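You operate a simulated robot arm through the tools that you are given. There is no shell and no other tool. Be economical: measure what you need, move in short steps, check, and stop when the job is done.

You run a simulated robot arm. Do the job below in one go: nothing can be reset, and whatever is moved stays where it is left.

## Task
Switch the scanner on, scan the carton the white card names, pack it in the long tray and press OK.
Fine: One scan only.

It is judged by the outcome, as a careful person would: the job done as asked, and still so three seconds after it is handed in. It fails if anything else is knocked over, pushed out of place, dropped, spilled or broken.

## Robot
A 7-joint arm with a two-finger parallel gripper, fixed in place. Base frame: the origin is at the foot of the arm, x ahead of it, y to its left, z up; the work surface is at about z = 0. Lengths are in m, angles in degrees, forces in N, time in s.
With the tool pointing down near the work surface it reaches from about 0.24 to 0.62 m from the base axis. Its first joint turns from -66.0 to 66.0 degrees. Payload 2.6 kg.
The tool frame sits at the grasp point between the pads (the TCP): z along the fingers, y along the line on which they close. The tips reach 0.03 m beyond it. The gripper opens to 0.094 m. The fingers are 0.028 m wide and 0.01 m thick; the gripper's body (0.05 by 0.096 m) begins 0.055 m behind the TCP.
Orientation is that of the tool frame in the base frame, as a unit quaternion [w, x, y, z]. With the fingers straight down and closing along the base's y, the tool's x points along the base's -x, its y along +y and its z along -z.

## Interface
- The arm moves only by the tool drive_tool. Its arguments are lists of equal length, an entry for each row: "hand": the gripper command, from -1 (shut) to 1 (fully open), values between in proportion; "delta_pos": the shift along the tool's x, y, z in m, a list of three; "angular": the turn, a rotation vector about the tool's x, y, z in degrees, a list of three. In form: {"hand": [hand, ...], "delta_pos": [[dx, dy, dz], ...], "angular": [[rx, ry, rz], ...]}. A call has 1 to 10 rows; each row is the pose to reach, as a shift and turn from the pose commanded when the call began, along the tool's axes at that moment. Each row takes 0.2 s and may step no farther than 0.05 m and 8.6 degrees from the row before; otherwise, or with a gripper value out of range, the whole call is refused. A pose out of reach is approached as far as the arm can. The call stops where the force on the tool passes 70 N (or 10 N more than at its start, if that is more) or the arm is blocked; 0.2 s more then pass. Each finger travels about 0.072 m/s and halts on what it meets, pressing with about 21 N; the grip force reading is that of the motor and also rises with nothing between the fingers. The clock runs only during rows and for 0.2 s after the last one: add rows that repeat a pose to give the fingers time. It gives the time, the measured TCP pose, the force on the tool (base axes), the opening and the grip force at its end, in the units of the frame above (readings bear some noise), with the torque about the TCP (base axes, N m) and any sound that the robot's microphone picked up.
- Cameras (640 x 400 px; columns grow to the right, rows downward): "scene" is fixed at [0.0421, 0.4327, 0.5445]; the picture's right is [-0.80, -0.60, 0.00], its down [-0.41, 0.54, -0.73] and it looks along [0.44, -0.58, -0.68] (base axes); focal length 214 px, centre (320, 200). "wrist" rides on the gripper at [0.076, 0.014, -0.102] in the tool frame; the picture's right is [-0.18, 0.98, 0.00], its down [-0.75, -0.14, -0.64] and it looks along [-0.63, -0.12, 0.77] (tool axes); focal length 243 px, centre (320, 200).
- grab_frame(camera): a new picture of that camera. The clock stands still meanwhile.
- probe_pixels(camera, pixels): for up to 12 pixels [column, row] of the newest picture of that camera ("zoom" is the newest enlarged one), the place [x, y, z] in the base frame of the surface seen there, good to about 0.002 m, but the place of the scene camera against the robot may be out by one fixed shift of up to 0.025 m in any direction. The clock stands still meanwhile.
- close_up(camera, box): a new picture of the part [left, top, right, bottom] of that camera's present view, enlarged. The clock stands still meanwhile.
- sign_off(): hands the job in; it is judged then, once.

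Keep the steps short. Do not move on a guess: measure, check each grasp and each placing, and mend mistakes. In all there are 80 turns and 46 pictures (those below and enlarged ones count). Leave the gripper open and the arm clear of the work at the hand-in unless told otherwise, and finish with a single line.

The tools are called after "Call:" as a command line: name --argument value ..., lists and objects as JSON in quotes. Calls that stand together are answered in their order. drive_tool: Moves the arm, as the interface text tells. Its arguments: {"type":"object","properties":{"hand":{"type":"array","items":{"type":"number"}},"delta_pos":{"type":"array","items":{"type":"array","items":{"type":"number"}}},"angular":{"type":"array","items":{"type":"array","items":{"type":"number"}}}},"required":["hand","delta_pos","angular"]} The other tools are called the same way: grab_frame (camera) takes a picture; probe_pixels (camera, pixels) gives the place of the surface under pixels of a picture; close_up (camera, box) takes an enlarged picture of a part of a camera's view; sign_off () hands the job in.

At the start:

```text
t: 0.0
tcp_pos: [0.2882, 0.2182, 0.4122]
ee_rot: [-0.001, 0.0, 1.0, 0.0]
force: [0.6, -0.5, -0.4]
wrist_torque: [-0.01, 0.01, 0.0]
width: 0.0938
grasp_force: 0.0
```

scene: 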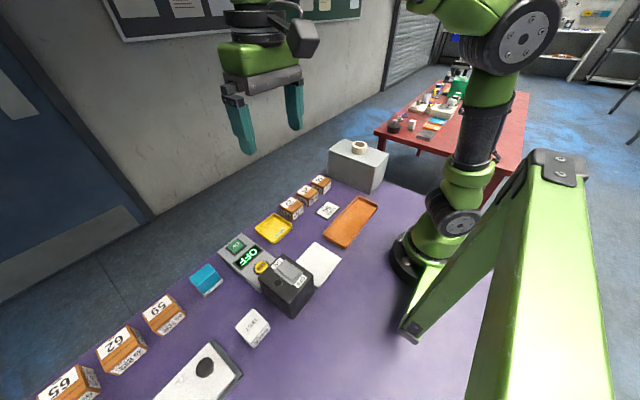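
wrist: 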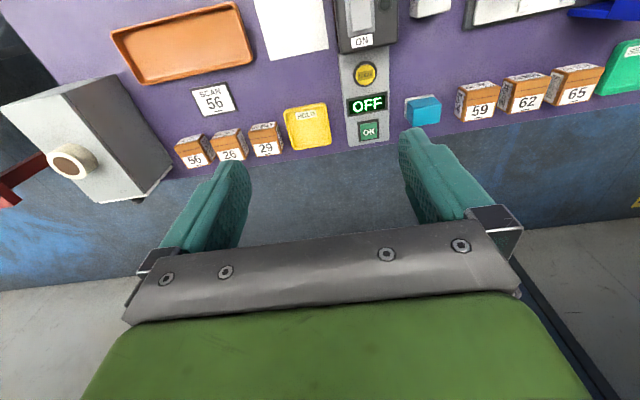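

I see a card "SCAN 56", cartons 56/26/29 on the right side and a scanner showing OFF. I'll take enlarged views first to read the details.

Call:
close_up --camera "wrist" --box '[100, 0, 420, 200]'

Call:
close_up --camera "scene" --box '[180, 160, 400, 330]'

Call:
close_up --camera "wrist" --box '[320, 0, 640, 200]'

```text
2.00 times, centred on (260, 100) of wrist
```

zoom: 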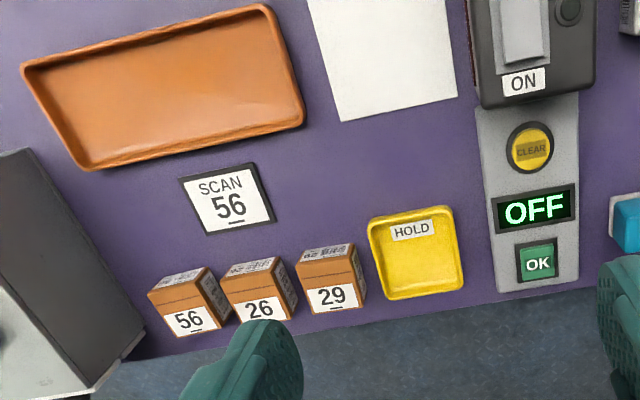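

```text
2.35 times, centred on (290, 245) of scene
```

zoom: 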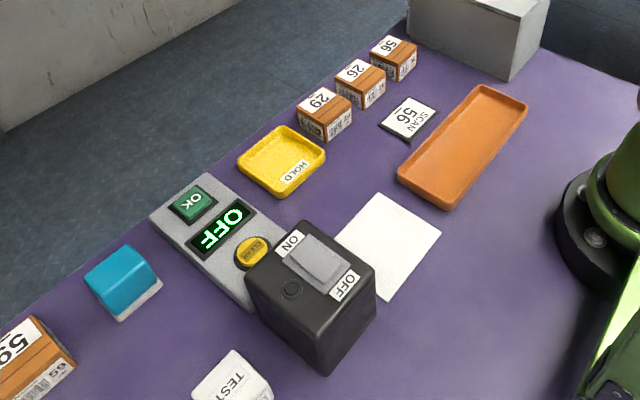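

```text
2.00 times, centred on (480, 100) of wrist
```

zoom: 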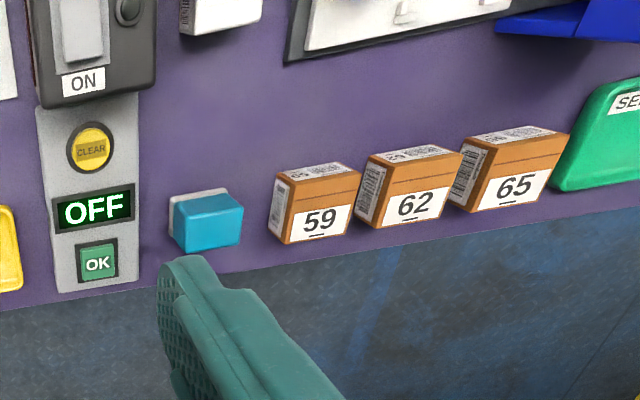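

I read the card as 56. I still need to find the scan window, so I'll look at the left side of the bench and at the black box.

Call:
close_up --camera "scene" --box '[20, 240, 280, 400]'

Call:
close_up --camera "scene" --box '[230, 240, 330, 330]'

Call:
probe_pixels --camera "wrist" --pixels '[[193, 160], [213, 98], [180, 45], [306, 127], [365, 73], [367, 103], [368, 130], [362, 41], [360, 10], [385, 5], [290, 25], [422, 108]]'

```text
2.46 times, centred on (150, 320) of scene
```

zoom: 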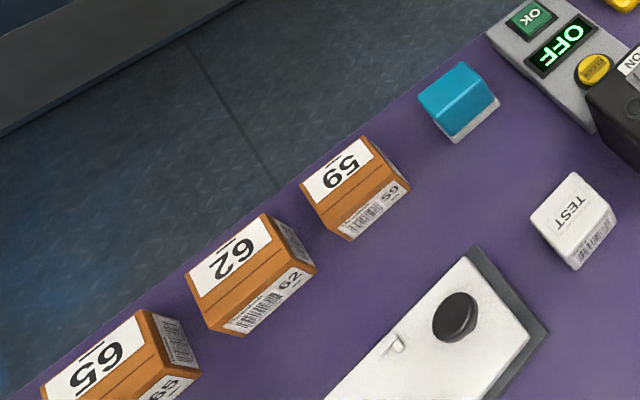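

```text
4.44 times, centred on (280, 285) of scene
```

zoom: 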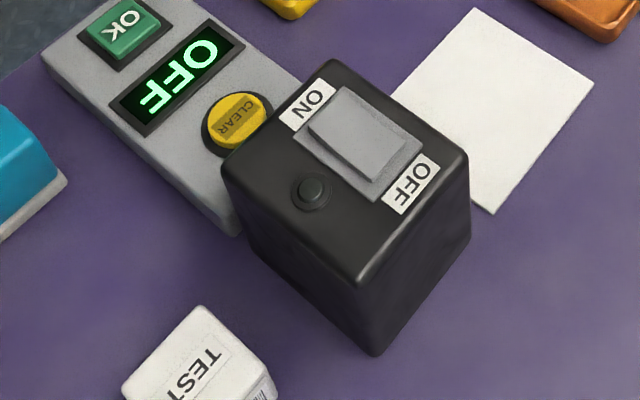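

```text
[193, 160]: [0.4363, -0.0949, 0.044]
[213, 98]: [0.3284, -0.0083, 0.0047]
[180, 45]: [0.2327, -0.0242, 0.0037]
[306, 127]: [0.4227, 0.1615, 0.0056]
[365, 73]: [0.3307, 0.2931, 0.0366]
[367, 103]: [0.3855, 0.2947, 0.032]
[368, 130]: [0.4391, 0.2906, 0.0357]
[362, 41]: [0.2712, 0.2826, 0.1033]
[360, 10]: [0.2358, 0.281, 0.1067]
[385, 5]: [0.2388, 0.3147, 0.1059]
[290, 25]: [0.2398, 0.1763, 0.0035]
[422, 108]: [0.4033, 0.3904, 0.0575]
```

The switch is a rocker with its ON end toward +x, and the white paper lies on the −y side of the scanner. I haven't seen a scan window yet. I'll move high over the free area at about y 0.05 and turn so the wrist camera looks toward +y at the scanner's −y face.

Call:
drive_tool --hand '[1, 1, 1, 1, 1, 1, 1, 1, 1, 1]' --delta_pos '[[0, -0.017, 0.015], [0, -0.034, 0.03], [0, -0.051, 0.045], [0, -0.068, 0.06], [0, -0.085, 0.075], [0, -0.102, 0.09], [0, -0.119, 0.105], [0, -0.136, 0.12], [0, -0.153, 0.135], [0, -0.17, 0.15]]' --angular '[[0, 0, -8.5], [0, 0, -17], [0, 0, -25.5], [0, 0, -34], [0, 0, -42.5], [0, 0, -51], [0, 0, -59.5], [0, 0, -68], [0, 0, -76.5], [0, 0, -85]]'

Call:
grab_frame --camera "wrist"

```text
t: 2.2
tcp_pos: [0.2882, 0.0472, 0.2603]
ee_rot: [0.0, -0.677, 0.736, -0.001]
force: [0.0, -0.3, 0.5]
wrist_torque: [-0.03, 0.01, -0.01]
width: 0.0941
grasp_force: 0.1
```

```text
38 pictures are left
```

wrist: 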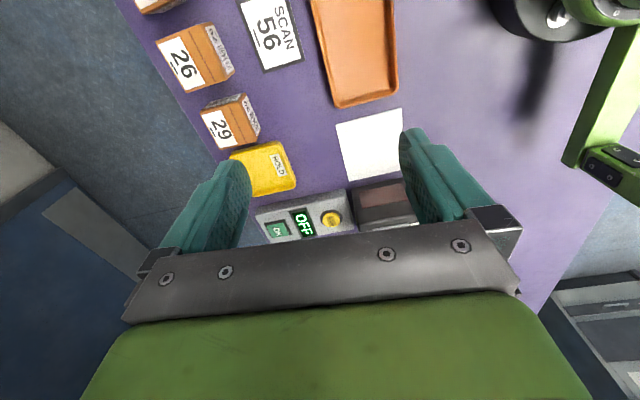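

The scanner's −y face shows a dark reddish window near (385,195), facing the white paper. I'll zoom in and measure the scanner face, paper, carton, tray and buttons.

Call:
close_up --camera "wrist" --box '[240, 100, 440, 240]'

Call:
probe_pixels --camera "wrist" --pixels '[[385, 195], [362, 188], [400, 183], [360, 215], [337, 124], [402, 109], [345, 180], [312, 10], [330, 105], [397, 92], [395, 20], [355, 50]]'

```text
2.86 times, centred on (340, 170) of wrist
```

zoom: 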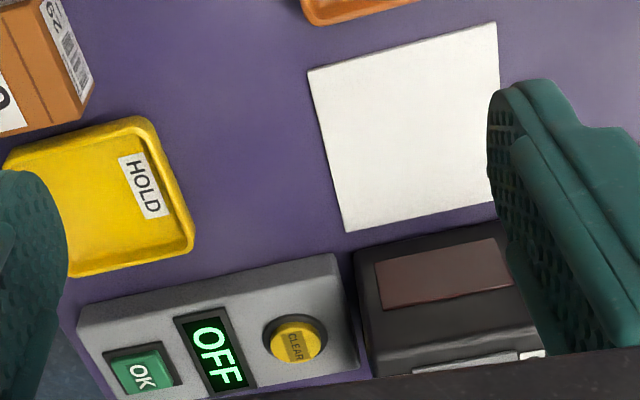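

```text
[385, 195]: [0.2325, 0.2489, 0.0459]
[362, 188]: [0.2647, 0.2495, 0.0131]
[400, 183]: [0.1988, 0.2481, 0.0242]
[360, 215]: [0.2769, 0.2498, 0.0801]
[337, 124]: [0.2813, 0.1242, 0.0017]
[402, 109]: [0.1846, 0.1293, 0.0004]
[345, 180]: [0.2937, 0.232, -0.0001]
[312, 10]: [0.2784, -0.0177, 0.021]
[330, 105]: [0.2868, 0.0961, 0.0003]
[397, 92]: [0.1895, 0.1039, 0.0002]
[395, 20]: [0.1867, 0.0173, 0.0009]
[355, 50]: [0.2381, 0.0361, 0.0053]
```

The scan window is on the −y face, at about (0.232, 0.249, 0.046). Next I need to know which face of carton 56 carries the barcode. I'll turn back to look along +x and move to the cartons.

Call:
drive_tool --hand '[1, 1, 1, 1, 1, 1, 1, 1, 1, 1]' --delta_pos '[[0.01, 0, 0], [0.02, 0, 0], [0.03, 0, 0], [0.04, 0, 0], [0.05, 0, 0], [0.06, 0, 0], [0.07, 0, 0], [0.08, 0, 0], [0.09, 0, 0], [0.1, 0, 0]]' --angular '[[0, 0, 8.5], [0, 0, 17], [0, 0, 25.5], [0, 0, 34], [0, 0, 42.5], [0, 0, 51], [0, 0, 59.5], [0, 0, 68], [0, 0, 76.5], [0, 0, 85]]'

Call:
grab_frame --camera "wrist"

```text
t: 4.4
tcp_pos: [0.279, -0.0514, 0.2612]
ee_rot: [0.0, 0.001, 1.0, 0.0]
force: [-0.8, -0.2, 0.0]
wrist_torque: [0.03, 0.04, -0.02]
width: 0.0942
grasp_force: 0.0
```

```text
36 pictures are left
```

wrist: 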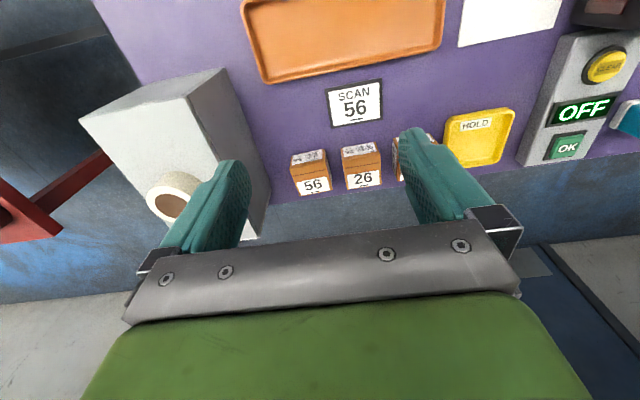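

Call:
close_up --camera "wrist" --box '[275, 130, 405, 210]'

Call:
close_up --camera "scene" --box '[270, 165, 350, 225]'

Call:
probe_pixels --camera "wrist" --pixels '[[292, 168], [326, 164], [299, 193], [330, 189], [344, 163], [349, 188], [310, 157], [334, 190], [246, 8], [265, 80], [437, 44], [443, 2]]'

```text
4.92 times, centred on (340, 170) of wrist
```

zoom: 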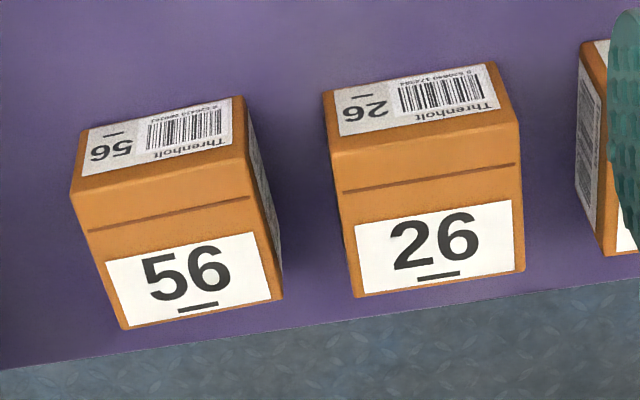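

```text
6.67 times, centred on (310, 195) of scene
```

zoom: 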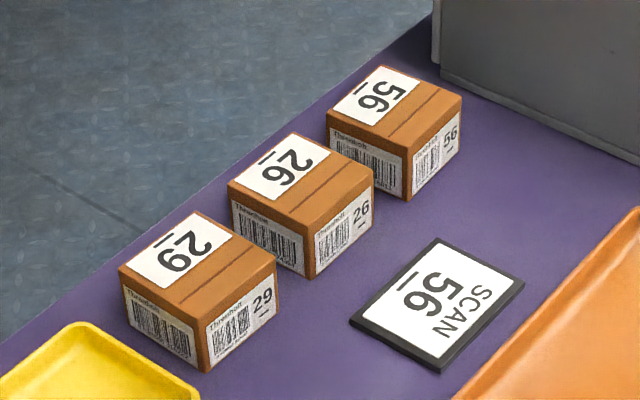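

```text
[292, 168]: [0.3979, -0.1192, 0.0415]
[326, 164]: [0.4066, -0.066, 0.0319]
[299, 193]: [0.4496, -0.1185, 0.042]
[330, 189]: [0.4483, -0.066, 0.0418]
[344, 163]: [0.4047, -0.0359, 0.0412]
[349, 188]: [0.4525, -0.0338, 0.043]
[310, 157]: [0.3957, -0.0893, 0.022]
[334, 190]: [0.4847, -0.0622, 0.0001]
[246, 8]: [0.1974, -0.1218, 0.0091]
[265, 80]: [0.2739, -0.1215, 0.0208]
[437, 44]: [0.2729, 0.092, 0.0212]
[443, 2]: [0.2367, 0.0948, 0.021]
```

Carton 56 has barcodes on its −x and +y faces. It is about 0.054 m square and 0.042 m high, centred near (0.424, −0.092). I can grip it along x and show its +y barcode directly to the window. First comes the switch: I'll close the gripper and move to get a good view of the rocker.

Call:
drive_tool --hand '[-1, -1, -1, -1, -1, -1, -1, -1, -1]' --delta_pos '[[0.009, 0.033, -0.005], [0.018, 0.067, -0.01], [0.026, 0.1, -0.015], [0.035, 0.134, -0.02], [0.044, 0.167, -0.025], [0.053, 0.2, -0.03], [0.061, 0.234, -0.035], [0.07, 0.267, -0.04], [0.079, 0.301, -0.04]]' --angular '[[0, 0, 0], [0, 0, 0], [0, 0, 0], [0, 0, 0], [0, 0, 0], [0, 0, 0], [0, 0, 0], [0, 0, 0], [0, 0, 0]]'

Call:
grab_frame --camera "wrist"

```text
t: 6.4
tcp_pos: [0.2012, 0.2498, 0.3013]
ee_rot: [-0.001, 0.0, 1.0, 0.0]
force: [0.2, -1.4, -0.1]
wrist_torque: [-0.01, -0.01, -0.01]
width: 0.0002
grasp_force: 20.8
```

```text
33 pictures are left
```

wrist: 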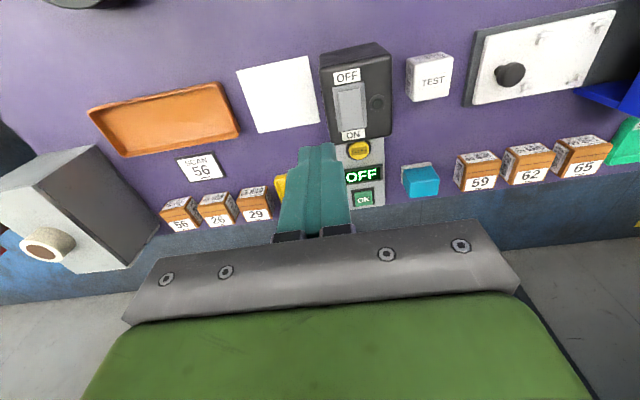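

The rocker spans about rows 83–130 at columns 333–367, with the ON label at (352,134). I'll zoom in and measure it.

Call:
close_up --camera "wrist" --box '[310, 35, 410, 215]'

Call:
probe_pixels --camera "wrist" --pixels '[[347, 76], [348, 86], [349, 96], [350, 106], [351, 115], [351, 121], [351, 127], [352, 134], [337, 110], [365, 110], [376, 101], [363, 200]]'

```text
2.22 times, centred on (360, 125) of wrist
```

zoom: 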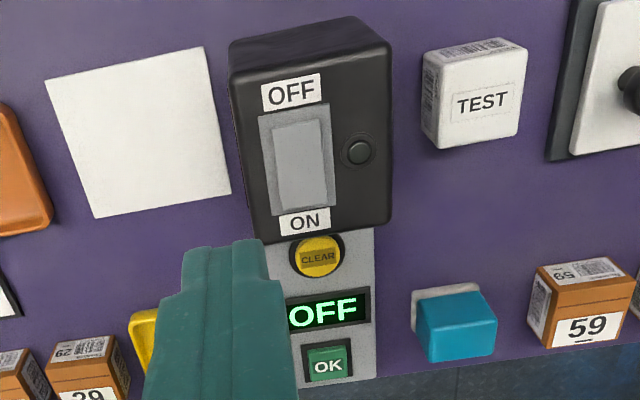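

```text
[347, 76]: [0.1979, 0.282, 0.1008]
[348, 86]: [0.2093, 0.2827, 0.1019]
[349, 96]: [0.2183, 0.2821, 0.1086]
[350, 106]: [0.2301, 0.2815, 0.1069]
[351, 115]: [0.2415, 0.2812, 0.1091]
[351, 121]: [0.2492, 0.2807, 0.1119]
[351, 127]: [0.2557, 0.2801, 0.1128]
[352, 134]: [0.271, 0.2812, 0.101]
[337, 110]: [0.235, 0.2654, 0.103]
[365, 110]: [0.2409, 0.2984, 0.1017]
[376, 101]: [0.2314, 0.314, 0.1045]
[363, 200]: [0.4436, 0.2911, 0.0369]
```

The ON end of the rocker is raised: top near (0.256, 0.281, 0.113), with the pivot near x 0.235. I'll move the closed fingertips above that end, about 2 cm clear.

Call:
drive_tool --hand '[-1, -1, -1, -1, -1]' --delta_pos '[[-0.014, 0.008, 0.03], [-0.028, 0.016, 0.06], [-0.042, 0.024, 0.09], [-0.055, 0.031, 0.12], [-0.055, 0.031, 0.137]]' --angular '[[0, 0, 0], [0, 0, 0], [0, 0, 0], [0, 0, 0], [0, 0, 0]]'

Call:
grab_frame --camera "wrist"

```text
t: 7.6
tcp_pos: [0.2564, 0.2789, 0.1633]
ee_rot: [0.0, 0.001, 1.0, 0.0]
force: [-0.6, -0.1, -0.3]
wrist_torque: [0.01, 0.01, 0.0]
width: 0.0003
grasp_force: 21.0
```

```text
31 pictures are left
```

wrist: 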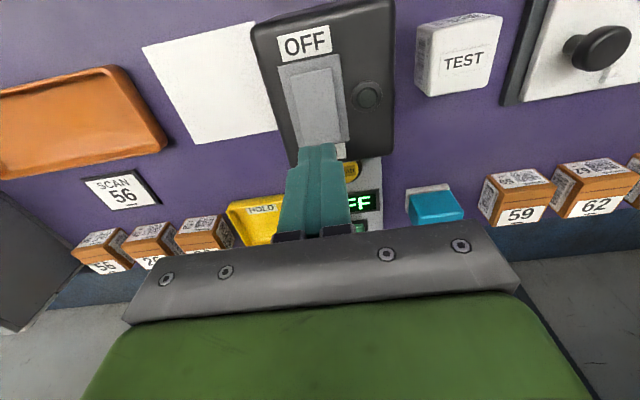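

The tips are right over the ON end. I'll press down slowly to a tip height of about 0.106 and then come back up.

Call:
drive_tool --hand '[-1, -1, -1, -1, -1, -1]' --delta_pos '[[0, 0, 0.012], [0, 0, 0.018], [0, 0, 0.022], [0, 0, 0.025], [0, 0, 0.027], [0, 0, 0.027]]' --angular '[[0, 0, 0], [0, 0, 0], [0, 0, 0], [0, 0, 0], [0, 0, 0], [0, 0, 0]]'

Call:
grab_frame --camera "scene"

```text
t: 9.0
tcp_pos: [0.2559, 0.2803, 0.1391]
ee_rot: [0.002, 0.001, 1.0, 0.002]
force: [-7.8, -17.7, 60.7]
wrist_torque: [-0.49, 1.05, 0.2]
width: 0.0
grasp_force: 21.3
heard: click
```

```text
30 pictures are left
```

scene: 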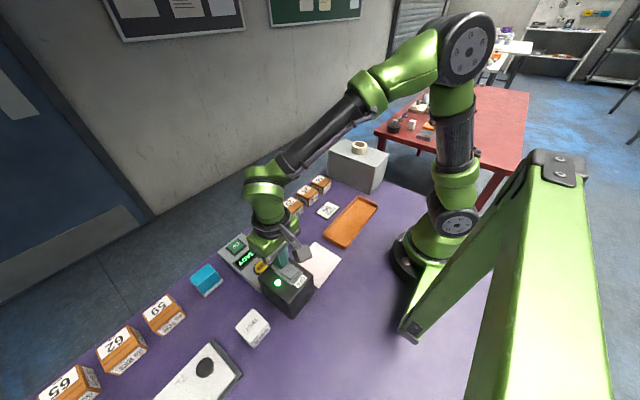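

I heard a click, and the lamp is green. Force is 61 N, so I'll lift straight up and check the display.

Call:
drive_tool --hand '[-1, -1, -1, -1]' --delta_pos '[[0, 0, -0.03], [0, 0, -0.07], [0.02, 0, -0.11], [0.05, 0, -0.14]]' --angular '[[0, 0, 0], [0, 0, 0], [0, 0, 0], [0, 0, 0]]'

Call:
close_up --camera "wrist" --box '[230, 20, 470, 220]'

```text
t: 10.0
tcp_pos: [0.2069, 0.2803, 0.2767]
ee_rot: [0.0, 0.0, 1.0, 0.0]
force: [0.7, 0.0, 0.2]
wrist_torque: [-0.05, -0.02, -0.02]
width: 0.0
grasp_force: 21.0
```

```text
2.00 times, centred on (350, 120) of wrist
```

zoom: 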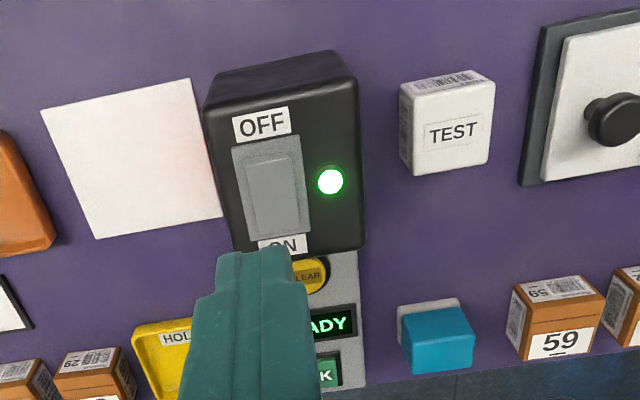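

The display now shows READY and the lamp is lit. Before choosing the wrist turn for carton 56, I'll check where the grey box beside it is and how tall it is.

Call:
probe_pixels --camera "scene" --pixels '[[332, 150], [376, 165], [374, 186], [385, 154], [332, 172], [350, 180], [322, 181], [318, 187], [360, 147], [326, 190]]'

Call:
probe_pixels --camera "wrist" --pixels '[[20, 200], [60, 260], [20, 300], [100, 240], [105, 268]]'

```text
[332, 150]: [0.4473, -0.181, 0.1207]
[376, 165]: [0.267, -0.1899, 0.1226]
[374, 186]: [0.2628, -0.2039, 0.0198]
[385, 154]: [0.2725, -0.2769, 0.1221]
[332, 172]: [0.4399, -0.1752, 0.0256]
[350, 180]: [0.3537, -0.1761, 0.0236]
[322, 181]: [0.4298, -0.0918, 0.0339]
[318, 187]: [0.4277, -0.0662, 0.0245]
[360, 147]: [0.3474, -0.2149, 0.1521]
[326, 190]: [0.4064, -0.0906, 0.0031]
```

```text
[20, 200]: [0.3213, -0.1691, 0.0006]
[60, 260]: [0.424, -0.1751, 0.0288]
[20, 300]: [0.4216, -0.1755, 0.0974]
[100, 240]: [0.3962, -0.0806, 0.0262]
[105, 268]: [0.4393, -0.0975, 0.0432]
```

The grey box starts at y −0.175 and is 0.12 high. I'll grip carton 56 along y with a limited opening of 0.07, since carton 26 is 3 cm away. I'll show the −x barcode later by turning the wrist. Now I'll move above the carton.

Call:
drive_tool --hand '[0.5, 0.5, 0.5, 0.5, 0.5, 0.5, 0.5, 0.5, 0.5, 0.5]' --delta_pos '[[-0.0217, -0.0373, 0], [-0.0433, -0.0746, 0], [-0.065, -0.1119, 0], [-0.0866, -0.1492, 0.01], [-0.1083, -0.1865, 0.02], [-0.13, -0.2238, 0.03], [-0.1516, -0.2611, 0.04], [-0.1733, -0.2984, 0.055], [-0.195, -0.3357, 0.07], [-0.2166, -0.373, 0.085]]' --angular '[[0, 0, 0], [0, 0, 0], [0, 0, 0], [0, 0, 0], [0, 0, 0], [0, 0, 0], [0, 0, 0], [0, 0, 0], [0, 0, 0], [0, 0, 0]]'

Call:
grab_frame --camera "wrist"

```text
t: 12.2
tcp_pos: [0.4206, -0.093, 0.1906]
ee_rot: [0.0, -0.001, 1.0, 0.0]
force: [0.3, 0.9, -0.5]
wrist_torque: [0.0, -0.01, 0.0]
width: 0.0704
grasp_force: 0.1
```

```text
28 pictures are left
```

wrist: 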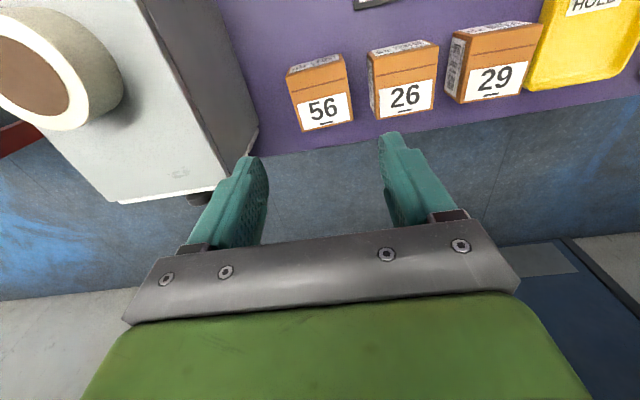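

Carton 56's top spans about (288,75) to (353,122). I'll measure its corners precisely.

Call:
probe_pixels --camera "wrist" --pixels '[[290, 80], [344, 64], [301, 128], [351, 119], [322, 105], [346, 75], [296, 105], [349, 97], [372, 75], [376, 108], [230, 110]]'

Call:
close_up --camera "wrist" --box '[270, 40, 400, 140]'

```text
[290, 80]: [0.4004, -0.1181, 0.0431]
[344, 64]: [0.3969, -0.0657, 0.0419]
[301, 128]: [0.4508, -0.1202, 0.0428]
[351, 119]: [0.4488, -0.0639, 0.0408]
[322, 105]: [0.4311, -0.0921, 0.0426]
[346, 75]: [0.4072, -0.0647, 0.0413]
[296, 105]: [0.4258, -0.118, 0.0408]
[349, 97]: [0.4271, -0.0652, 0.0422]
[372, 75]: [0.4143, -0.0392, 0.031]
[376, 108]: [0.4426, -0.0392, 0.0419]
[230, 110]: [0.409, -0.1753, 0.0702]
```

```text
4.00 times, centred on (335, 90) of wrist
```

zoom: 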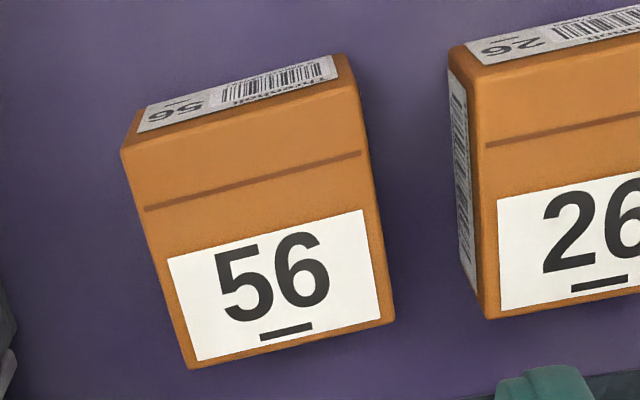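

The carton's centre is (0.4245, −0.092), with y edges at −0.120 and −0.0635, and its sides are square to the axes. Each finger has about 7 mm clearance inside and out. I'll go down to TCP z 0.036.

Call:
drive_tool --hand '[0.5, 0.5, 0.5, 0.5, 0.5, 0.5]' --delta_pos '[[-0.004, 0.001, 0.04], [-0.004, 0.001, 0.08], [-0.004, 0.001, 0.11], [-0.004, 0.001, 0.13], [-0.004, 0.001, 0.145], [-0.004, 0.001, 0.154]]' --angular '[[0, 0, 0], [0, 0, 0], [0, 0, 0], [0, 0, 0], [0, 0, 0], [0, 0, 0]]'

```text
t: 13.6
tcp_pos: [0.4262, -0.0925, 0.0375]
ee_rot: [0.0, 0.0, 1.0, 0.0]
force: [0.3, 0.6, 0.4]
wrist_torque: [0.0, -0.02, -0.03]
width: 0.0703
grasp_force: 0.1
```

I met no contact on the way down, so now I'll close on the carton.

Call:
drive_tool --hand '[-1, -1, -1]' --delta_pos '[[0, 0, 0], [0, 0, 0], [0, 0, 0]]' --angular '[[0, 0, 0], [0, 0, 0], [0, 0, 0]]'

```text
t: 14.4
tcp_pos: [0.4267, -0.0915, 0.0375]
ee_rot: [-0.001, 0.001, 1.0, 0.0]
force: [0.6, 0.6, 0.5]
wrist_torque: [0.01, -0.04, 0.03]
width: 0.0628
grasp_force: 21.1
```

The fingers stopped at 0.063 with 21 N of grip. I'll lift straight up and check the hold.

Call:
drive_tool --hand '[-1, -1, -1, -1]' --delta_pos '[[0, 0, -0.02], [0, 0, -0.05], [0, 0, -0.09], [0, 0, -0.13]]' --angular '[[0, 0, 0], [0, 0, 0], [0, 0, 0], [0, 0, 0]]'

Call:
grab_frame --camera "wrist"

```text
t: 15.4
tcp_pos: [0.4271, -0.0903, 0.1686]
ee_rot: [0.001, 0.0, 1.0, 0.0]
force: [0.0, 0.4, 0.3]
wrist_torque: [0.03, 0.03, 0.02]
width: 0.0
grasp_force: 21.5
```

```text
26 pictures are left
```

wrist: 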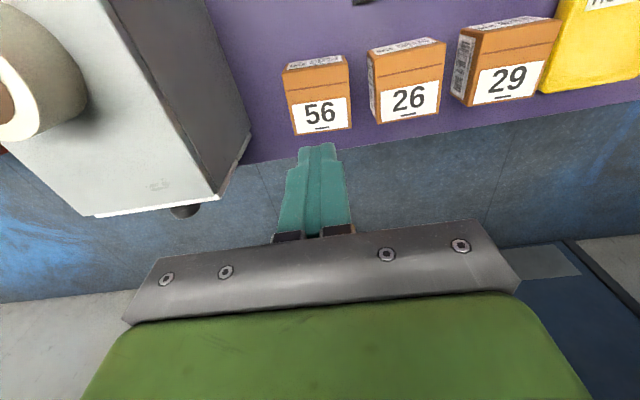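

The carton slipped out and is still on the table. I'll measure where it is now and look at it closely.

Call:
close_up --camera "wrist" --box '[260, 40, 400, 150]'

Call:
probe_pixels --camera "wrist" --pixels '[[285, 80], [346, 68], [297, 131], [350, 125], [349, 100], [291, 105], [372, 75], [376, 110], [441, 110]]'

Call:
close_up --camera "scene" --box '[270, 150, 370, 230]'

```text
3.64 times, centred on (330, 95) of wrist
```

zoom: 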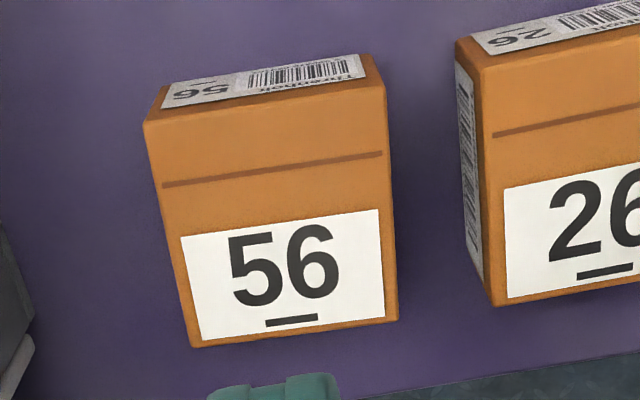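

```text
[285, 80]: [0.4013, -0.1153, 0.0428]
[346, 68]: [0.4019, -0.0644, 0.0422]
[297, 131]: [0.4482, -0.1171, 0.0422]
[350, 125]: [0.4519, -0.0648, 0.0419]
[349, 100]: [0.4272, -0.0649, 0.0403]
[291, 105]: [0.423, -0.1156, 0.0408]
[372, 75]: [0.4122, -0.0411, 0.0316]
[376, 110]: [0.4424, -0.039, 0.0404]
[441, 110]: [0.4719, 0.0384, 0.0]
```

```text
5.00 times, centred on (320, 190) of scene
```

zoom: 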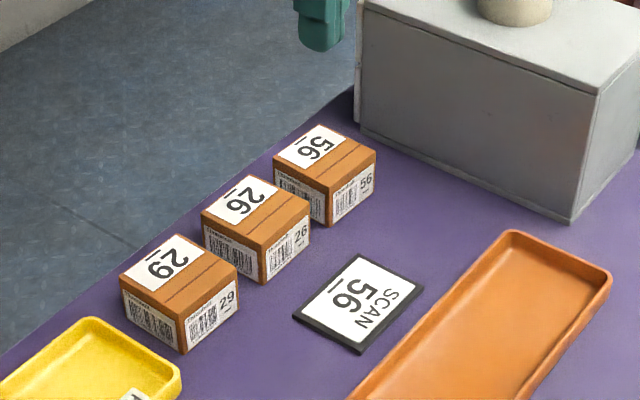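

Carton 56 is undisturbed. The first squeeze only straightened its slight yaw, and I lifted before the fingers had settled. It now spans y −0.119 to −0.063, so its centre is −0.091. I'll reopen to 0.068, go down slightly lower and give the grip more time.

Call:
drive_tool --hand '[0.45, 0.45, 0.45, 0.45, 0.45, 0.45, 0.45, 0.45, 0.45, 0.45]' --delta_pos '[[0, 0, 0], [0, 0, 0], [0, 0, 0], [0.0015, -0.0007, 0], [0.0015, -0.0007, 0.04], [0.0015, -0.0007, 0.08], [0.0015, -0.0007, 0.105], [0.0015, -0.0007, 0.12], [0.0015, -0.0007, 0.13], [0.0015, -0.0007, 0.136]]' --angular '[[0, 0, 0], [0, 0, 0], [0, 0, 0], [0, 0, 0], [0, 0, 0], [0, 0, 0], [0, 0, 0], [0, 0, 0], [0, 0, 0], [0, 0, 0]]'

Call:
drive_tool --hand '[-1, -1, -1, -1, -1, -1, -1, -1]' --delta_pos '[[0, 0, 0], [0, 0, 0], [0, 0, 0], [0, 0, 0], [0, 0, 0], [0, 0, 0], [0, 0, 0], [0, 0, 0]]' --angular '[[0, 0, 0], [0, 0, 0], [0, 0, 0], [0, 0, 0], [0, 0, 0], [0, 0, 0], [0, 0, 0], [0, 0, 0]]'

```text
t: 17.6
tcp_pos: [0.4235, -0.0927, 0.0316]
ee_rot: [0.0, 0.0, 1.0, 0.0]
force: [-0.9, -0.9, 0.1]
wrist_torque: [0.04, -0.01, -0.01]
width: 0.0679
grasp_force: 0.0
```

```text
t: 19.4
tcp_pos: [0.4248, -0.0924, 0.0316]
ee_rot: [0.0, 0.0, 1.0, -0.001]
force: [-0.9, 1.0, 0.3]
wrist_torque: [-0.01, -0.01, -0.03]
width: 0.0627
grasp_force: 20.8
```

The width is 0.0627 again even after a long wait, which is more than the ~0.056 I measured. I'll look before lifting.

Call:
grab_frame --camera "wrist"

Call:
close_up --camera "scene" --box '[270, 130, 370, 220]'

```text
23 pictures are left
```

wrist: 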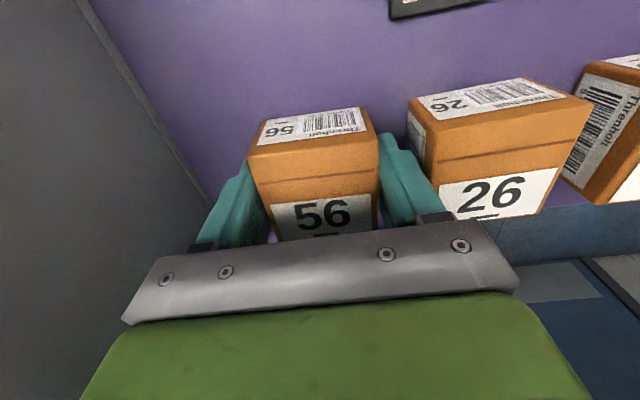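

```text
4.44 times, centred on (320, 175) of scene
```

zoom: 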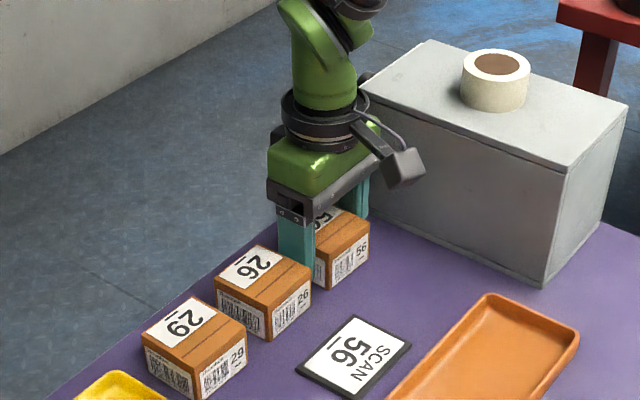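

Both fingers appear to touch the carton. I'll lift slowly by just 1.5 cm and read the width.

Call:
drive_tool --hand '[-1, -1, -1, -1, -1]' --delta_pos '[[0, 0, -0.002], [0, 0, -0.005], [0, 0, -0.008], [0, 0, -0.012], [0, 0, -0.015]]' --angular '[[0, 0, 0], [0, 0, 0], [0, 0, 0], [0, 0, 0], [0, 0, 0]]'

Call:
close_up --camera "wrist" --box '[180, 80, 480, 260]'

```text
t: 20.6
tcp_pos: [0.425, -0.0916, 0.0472]
ee_rot: [-0.001, -0.001, 1.0, 0.0]
force: [1.0, 0.3, -2.3]
wrist_torque: [0.01, -0.03, 0.02]
width: 0.0629
grasp_force: 21.3
```

```text
2.13 times, centred on (330, 170) of wrist
```

zoom: 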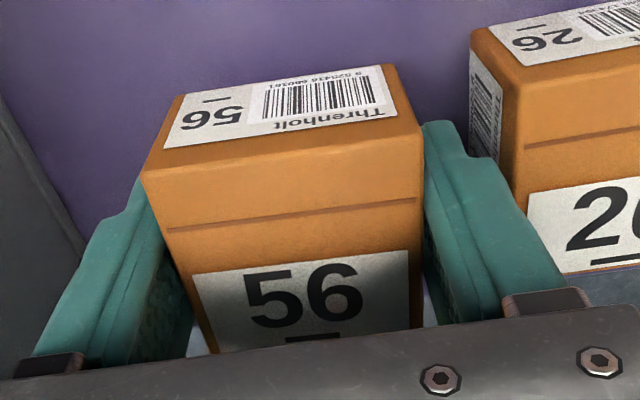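

The load reads about 2.3 N and the carton came up with the gripper. I'll lift further, slowly.

Call:
drive_tool --hand '[-1, -1, -1, -1, -1, -1, -1, -1]' --delta_pos '[[0, 0, -0.008], [0, 0, -0.018], [0, 0, -0.03], [0, 0, -0.042], [0, 0, -0.054], [0, 0, -0.066], [0, 0, -0.078], [0, 0, -0.085]]' --angular '[[0, 0, 0], [0, 0, 0], [0, 0, 0], [0, 0, 0], [0, 0, 0], [0, 0, 0], [0, 0, 0], [0, 0, 0]]'

```text
t: 22.4
tcp_pos: [0.4265, -0.0925, 0.1326]
ee_rot: [0.0, -0.002, 1.0, 0.001]
force: [-1.2, -0.5, -1.3]
wrist_torque: [-0.02, 0.02, -0.03]
width: 0.0626
grasp_force: 21.4
```

The carton is held firmly. I'll carry it high to a staging point at (0.26, 0.03), turning −86° on the way so the camera stays away from the scanner. Then I'll check which barcode face points at +y.

Call:
drive_tool --hand '[-1, -1, -1, -1, -1, -1, -1, -1, -1, -1]' --delta_pos '[[0.016, 0.012, 0], [0.032, 0.024, 0], [0.049, 0.037, 0], [0.066, 0.049, 0], [0.083, 0.061, 0], [0.1, 0.073, 0], [0.117, 0.086, 0], [0.134, 0.098, 0], [0.15, 0.11, 0], [0.1665, 0.1225, 0]]' --angular '[[0, 0, -8.5], [0, 0, -17], [0, 0, -25.5], [0, 0, -34], [0, 0, -42.5], [0, 0, -51], [0, 0, -59.5], [0, 0, -68], [0, 0, -77], [0, 0, -85.5]]'

Call:
drive_tool --hand '[-1, -1]' --delta_pos '[[0, 0, 0], [0, 0, 0]]' --angular '[[0, 0, -4.5], [0, 0, -4.5]]'

Call:
close_up --camera "scene" --box '[240, 120, 440, 300]'

```text
refused: row 9 steps farther than a row can; nothing moved
```

```text
t: 23.0
tcp_pos: [0.4251, -0.0927, 0.1313]
ee_rot: [0.0, -0.04, 0.999, 0.0]
force: [0.3, -0.5, -1.2]
wrist_torque: [0.02, -0.02, 0.01]
width: 0.0624
grasp_force: 21.1
```

```text
2.22 times, centred on (340, 210) of scene
```

zoom: 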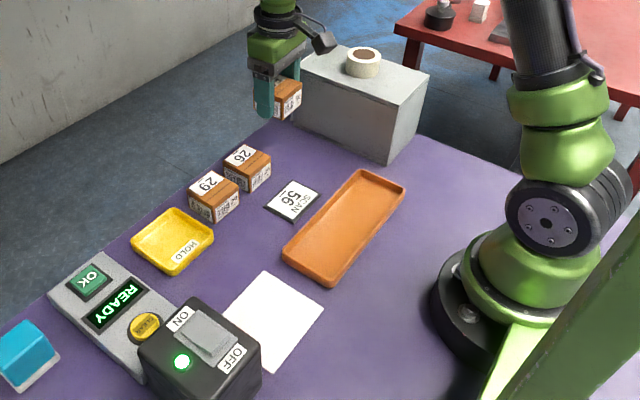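

The long row was refused because one step was too big; only the 4.5° turn was made. I'll redo the carry with even steps.

Call:
drive_tool --hand '[-1, -1, -1, -1, -1, -1, -1, -1, -1, -1]' --delta_pos '[[0.0155, 0.0135, 0], [0.031, 0.027, 0], [0.0465, 0.0405, 0], [0.062, 0.054, 0], [0.0775, 0.0675, 0], [0.093, 0.081, 0], [0.1085, 0.0945, 0], [0.124, 0.108, 0], [0.1395, 0.1215, 0], [0.155, 0.135, 0]]' --angular '[[0, 0, -8.55], [0, 0, -17.1], [0, 0, -25.65], [0, 0, -34.2], [0, 0, -42.75], [0, 0, -51.3], [0, 0, -59.85], [0, 0, -68.4], [0, 0, -76.95], [0, 0, -85.5]]'

Call:
close_up --camera "scene" --box '[240, 150, 400, 290]'

```text
t: 25.2
tcp_pos: [0.2618, 0.0314, 0.1315]
ee_rot: [0.0, 0.708, -0.706, 0.0]
force: [0.3, 0.6, -2.3]
wrist_torque: [-0.01, -0.01, 0.01]
width: 0.0622
grasp_force: 20.8
```

```text
2.86 times, centred on (320, 220) of scene
```

zoom: 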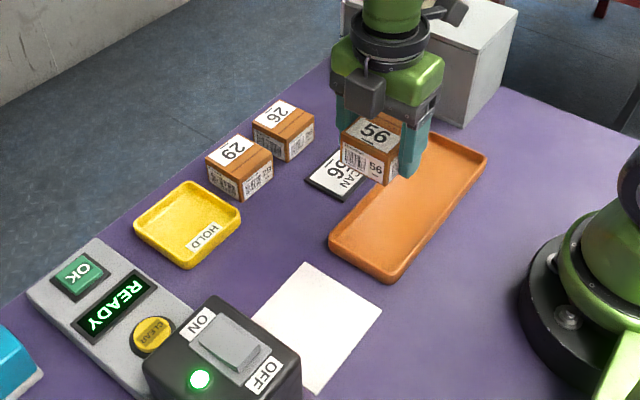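

The +y face now shows a barcode, so this side can be presented. A small grey block on the gripper also points toward the scanner, so I'll zoom and measure how far it sticks out and how low it hangs.

Call:
close_up --camera "scene" --box '[305, 145, 385, 225]'

Call:
probe_pixels --camera "zoom" --pixels '[[280, 130], [270, 190], [300, 200], [320, 160], [300, 260], [290, 320], [340, 330]]'

```text
5.00 times, centred on (345, 185) of scene
```

zoom: 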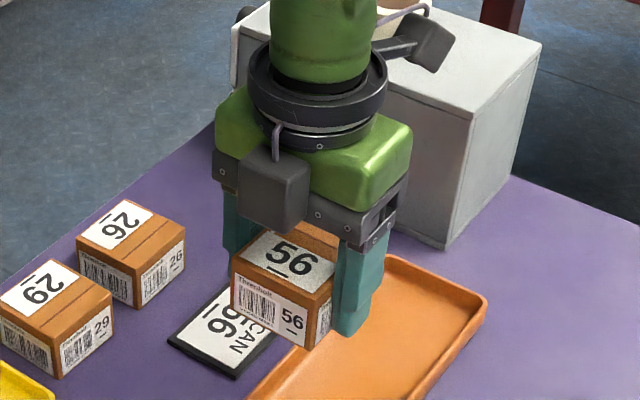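

```text
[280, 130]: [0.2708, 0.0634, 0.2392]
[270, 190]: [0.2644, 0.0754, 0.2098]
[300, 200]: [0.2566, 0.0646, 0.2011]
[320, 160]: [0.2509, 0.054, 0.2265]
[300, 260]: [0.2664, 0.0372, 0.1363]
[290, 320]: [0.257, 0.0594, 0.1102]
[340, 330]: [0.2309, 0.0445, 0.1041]
```

The block reaches only about 4.6 cm ahead of the TCP and 6 cm above it. With the TCP stopping at y 0.18 it stays clear of the scanner face at 0.249. I'll move to y 0.13 in front of the window, barcode aligned, and lower to TCP z 0.058.

Call:
drive_tool --hand '[-1, -1, -1, -1, -1, -1, -1]' --delta_pos '[[-0.03, 0.01, 0], [-0.06, 0.022, 0], [-0.09, 0.034, 0], [-0.0986, 0.0358, 0.02], [-0.0986, 0.0358, 0.045], [-0.0986, 0.0358, 0.065], [-0.0986, 0.0358, 0.0735]]' --angular '[[0, 0, 0], [0, 0, 0], [0, 0, 0], [0, 0, 0], [0, 0, 0], [0, 0, 0], [0, 0, 0]]'

```text
t: 26.8
tcp_pos: [0.2231, 0.1278, 0.0562]
ee_rot: [0.0, 0.708, -0.707, 0.0]
force: [-0.1, -0.2, -1.6]
wrist_torque: [-0.01, 0.01, -0.03]
width: 0.0619
grasp_force: 20.9
```

No beep yet. I'll advance 2 cm toward the window.

Call:
drive_tool --hand '[-1, -1, -1]' --delta_pos '[[-0.01, 0, 0], [-0.02, 0, 0], [-0.02, 0, 0]]' --angular '[[0, 0, 0], [0, 0, 0], [0, 0, 0]]'

```text
t: 27.6
tcp_pos: [0.2238, 0.1482, 0.0586]
ee_rot: [-0.001, -0.707, 0.708, 0.001]
force: [0.1, -0.2, -1.1]
wrist_torque: [-0.03, -0.04, -0.01]
width: 0.0623
grasp_force: 21.4
```

Still nothing. I'll check the display and the view, then go another 2 cm.

Call:
drive_tool --hand '[-1, -1, -1]' --delta_pos '[[-0.01, 0, 0], [-0.02, 0, 0], [-0.02, 0, 0]]' --angular '[[0, 0, 0], [0, 0, 0], [0, 0, 0]]'

Call:
close_up --camera "scene" --box '[210, 190, 350, 320]'

```text
t: 28.4
tcp_pos: [0.2239, 0.1691, 0.0589]
ee_rot: [0.001, 0.708, -0.706, 0.0]
force: [-0.1, -0.6, -1.6]
wrist_torque: [0.0, -0.02, 0.01]
width: 0.0623
grasp_force: 20.6
```

```text
3.08 times, centred on (280, 255) of scene
```

zoom: 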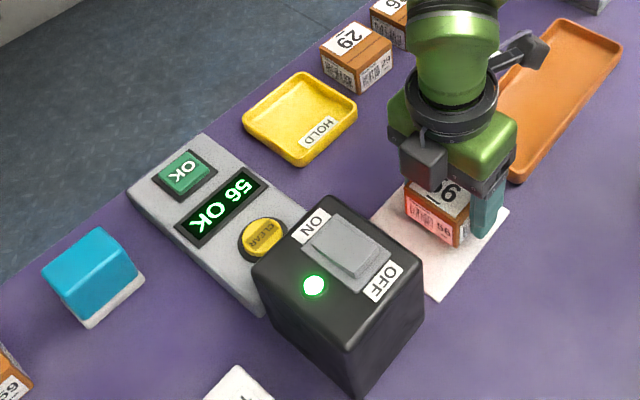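

The display reads "56 OK": one scan done. I'll move straight up and back out of the beam at once, and measure the tray edges.

Call:
drive_tool --hand '[-1, -1, -1, -1, -1, -1, -1]' --delta_pos '[[0.01, 0, -0.03], [0.03, 0, -0.06], [0.06, 0, -0.08], [0.095, -0.005, -0.085], [0.13, -0.008, -0.085], [0.165, -0.012, -0.085], [0.2, -0.016, -0.085]]' --angular '[[0, 0, 0], [0, 0, 0], [0, 0, 0], [0, 0, 0], [0, 0, 0], [0, 0, 0], [0, 0, 0]]'

Call:
close_up --camera "scene" --box '[220, 150, 400, 290]'

```text
t: 30.0
tcp_pos: [0.2395, -0.0317, 0.1425]
ee_rot: [0.0, 0.708, -0.707, -0.001]
force: [-0.1, 0.4, -1.5]
wrist_torque: [0.01, 0.02, 0.0]
width: 0.0621
grasp_force: 21.3
```

```text
2.86 times, centred on (310, 220) of scene
```

zoom: 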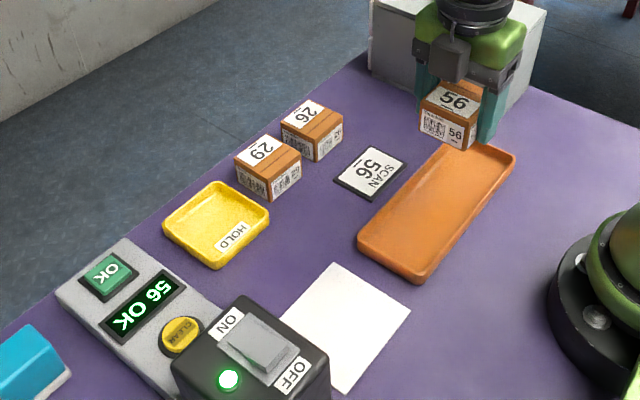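

The display still shows 56 OK. I'll measure the tray rims and floor in this zoom.

Call:
probe_pixels --camera "zoom" --pixels '[[359, 240], [420, 276], [400, 188], [470, 215], [404, 194], [462, 210], [430, 205], [513, 153], [448, 147], [405, 240], [415, 266], [369, 240]]'

```text
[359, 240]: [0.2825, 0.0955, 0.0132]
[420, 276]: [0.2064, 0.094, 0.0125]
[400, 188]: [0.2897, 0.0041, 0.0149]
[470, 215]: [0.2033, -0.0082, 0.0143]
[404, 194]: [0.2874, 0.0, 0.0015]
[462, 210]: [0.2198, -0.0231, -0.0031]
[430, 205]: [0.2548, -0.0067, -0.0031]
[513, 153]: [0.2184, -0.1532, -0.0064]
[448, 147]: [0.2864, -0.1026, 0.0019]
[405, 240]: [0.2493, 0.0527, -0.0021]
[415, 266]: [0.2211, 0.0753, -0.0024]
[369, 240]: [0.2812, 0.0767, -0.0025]
```

The scene camera is shifted by some millimetres, so I'll use the wrist camera for the fine tray position. First I'll turn the wrist back 90° so the grip runs along the tray's length.

Call:
drive_tool --hand '[-1, -1, -1, -1, -1, -1, -1, -1, -1, -1]' --delta_pos '[[0, 0, -0.005], [0, 0, -0.01], [0, 0, -0.015], [0, 0, -0.02], [0, 0, -0.025], [0, 0, -0.03], [0, 0, -0.035], [0, 0, -0.04], [0, 0, -0.045], [0, 0, -0.05]]' --angular '[[0, 0, 8.55], [0, 0, 17.1], [0, 0, 25.65], [0, 0, 34.2], [0, 0, 42.75], [0, 0, 51.3], [0, 0, 59.85], [0, 0, 68.4], [0, 0, 76.95], [0, 0, 85.5]]'

Call:
drive_tool --hand '[-1, -1]' --delta_pos '[[0, 0, 0], [0, 0, 0]]' --angular '[[0, 0, 4.5], [0, 0, 4.5]]'

Call:
grab_frame --camera "wrist"

```text
t: 32.2
tcp_pos: [0.2393, -0.0309, 0.1939]
ee_rot: [0.0, -0.039, 0.999, 0.0]
force: [0.3, -0.2, -1.4]
wrist_torque: [-0.01, 0.01, 0.0]
width: 0.0622
grasp_force: 21.2
```

```text
t: 32.8
tcp_pos: [0.2408, -0.0324, 0.1931]
ee_rot: [0.0, 0.0, 1.0, 0.0]
force: [-0.5, -0.4, -1.4]
wrist_torque: [0.0, 0.0, 0.01]
width: 0.0624
grasp_force: 21.3
```

```text
15 pictures are left
```

wrist: 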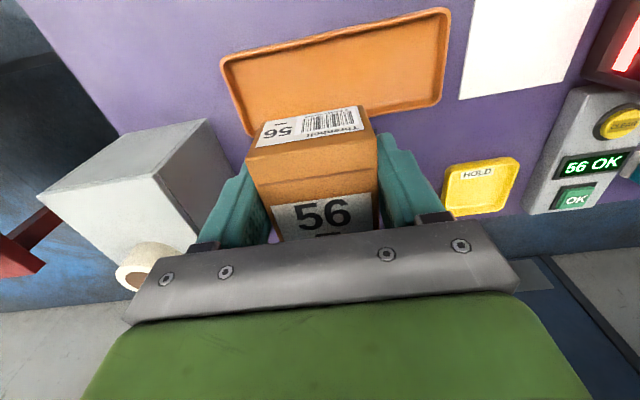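

Now the tray is clearly visible, with corners near (222,60), (448,8), (440,104) and (250,133). I'll measure its rims and floor with the wrist camera.

Call:
close_up --camera "wrist" --box '[210, 0, 460, 145]'

Call:
probe_pixels --camera "wrist" --pixels '[[223, 62], [446, 10], [441, 102], [412, 108], [250, 133], [300, 44], [302, 52], [410, 20], [412, 28], [408, 98], [410, 104], [350, 70]]'

```text
2.56 times, centred on (335, 72) of wrist
```

zoom: 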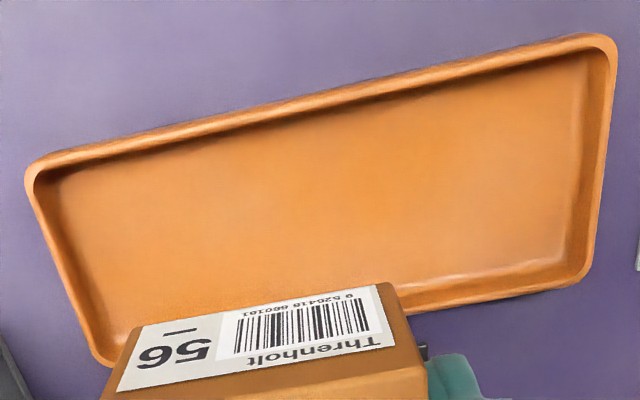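

```text
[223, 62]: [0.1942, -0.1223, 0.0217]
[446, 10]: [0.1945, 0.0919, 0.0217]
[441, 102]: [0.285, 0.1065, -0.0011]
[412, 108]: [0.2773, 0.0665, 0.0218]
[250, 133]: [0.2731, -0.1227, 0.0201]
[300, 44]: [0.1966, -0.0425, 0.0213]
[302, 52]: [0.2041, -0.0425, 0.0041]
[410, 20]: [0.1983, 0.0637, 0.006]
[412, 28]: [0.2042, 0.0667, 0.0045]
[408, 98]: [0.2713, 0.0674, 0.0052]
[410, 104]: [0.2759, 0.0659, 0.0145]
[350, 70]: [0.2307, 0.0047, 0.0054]
```

The tray's inner width runs x 0.199–0.274 and its floor is at z 0.005, so I'll place the carton at (0.237, −0.02). I'll lower to TCP z ≈ 0.040, about 3 mm above resting.

Call:
drive_tool --hand '[-1, -1, -1, -1, -1, -1, -1]' --delta_pos '[[0.0038, 0.012, 0.02], [0.0038, 0.012, 0.06], [0.0038, 0.012, 0.095], [0.0038, 0.012, 0.12], [0.0038, 0.012, 0.14], [0.0038, 0.012, 0.149], [0.0038, 0.012, 0.153]]' --angular '[[0, 0, 0], [0, 0, 0], [0, 0, 0], [0, 0, 0], [0, 0, 0], [0, 0, 0], [0, 0, 0]]'

Call:
drive_tool --hand '[-1, -1, -1]' --delta_pos '[[0, 0, 0.0015], [0, 0, 0.003], [0, 0, 0.003]]' --angular '[[0, 0, 0], [0, 0, 0], [0, 0, 0]]'

Call:
grab_frame --camera "wrist"

```text
t: 34.4
tcp_pos: [0.2362, -0.0199, 0.0403]
ee_rot: [0.0, 0.0, 1.0, 0.001]
force: [0.5, 0.4, -1.2]
wrist_torque: [0.02, -0.01, 0.03]
width: 0.0621
grasp_force: 21.0
```

```text
t: 35.2
tcp_pos: [0.2364, -0.0183, 0.0388]
ee_rot: [0.0, 0.0, 1.0, 0.0]
force: [0.4, 0.1, -1.1]
wrist_torque: [-0.01, 0.0, -0.02]
width: 0.0622
grasp_force: 20.8
```

```text
13 pictures are left
```

wrist: 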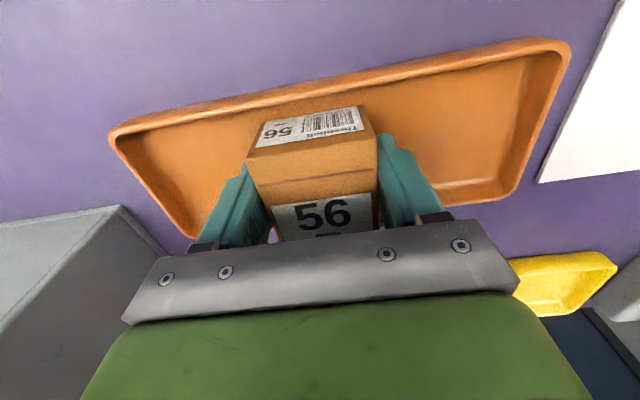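

The carton is inside the tray but still just off the floor. I'll lower 1 mm at a time for about 3 mm until I feel it rest.

Call:
drive_tool --hand '[-1, -1, -1]' --delta_pos '[[0, 0, 0.001], [0, 0, 0.002], [0, 0, 0.002]]' --angular '[[0, 0, 0], [0, 0, 0], [0, 0, 0]]'

```text
t: 36.0
tcp_pos: [0.2363, -0.0191, 0.0353]
ee_rot: [0.0, 0.0, 1.0, 0.0]
force: [-6.4, 1.1, 21.1]
wrist_torque: [0.0, 0.01, -0.09]
width: 0.0623
grasp_force: 20.6
```

It is firmly on the tray floor, with 21 N upward. I'll ease up 1.5 mm and open the fingers.

Call:
drive_tool --hand '[-1, 0.6, 0.6, 0.6, 0.6]' --delta_pos '[[0, 0, -0.0015], [0, 0, -0.0015], [0, 0, -0.0015], [0, 0, -0.0015], [0, 0, -0.0015]]' --angular '[[0, 0, 0], [0, 0, 0], [0, 0, 0], [0, 0, 0], [0, 0, 0]]'

Call:
drive_tool --hand '[0.6, 0.6, 0.6, 0.6, 0.6]' --delta_pos '[[0, 0, -0.01], [0, 0, -0.03], [0, 0, -0.07], [0, 0, -0.11], [0, 0, -0.15]]' --angular '[[0, 0, 0], [0, 0, 0], [0, 0, 0], [0, 0, 0], [0, 0, 0]]'

Call:
grab_frame --camera "wrist"

```text
t: 37.2
tcp_pos: [0.2363, -0.0204, 0.0371]
ee_rot: [0.0, 0.0, 1.0, 0.0]
force: [0.9, -1.1, -0.8]
wrist_torque: [-0.01, -0.02, 0.05]
width: 0.0749
grasp_force: 0.0
```

```text
t: 38.4
tcp_pos: [0.235, -0.0181, 0.187]
ee_rot: [0.0, 0.0, 1.0, 0.001]
force: [0.1, -1.0, -0.5]
wrist_torque: [-0.01, -0.04, 0.04]
width: 0.0751
grasp_force: 0.1
```

```text
12 pictures are left
```

wrist: 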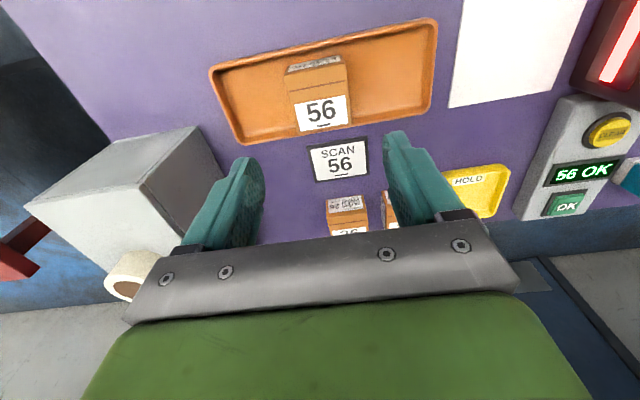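

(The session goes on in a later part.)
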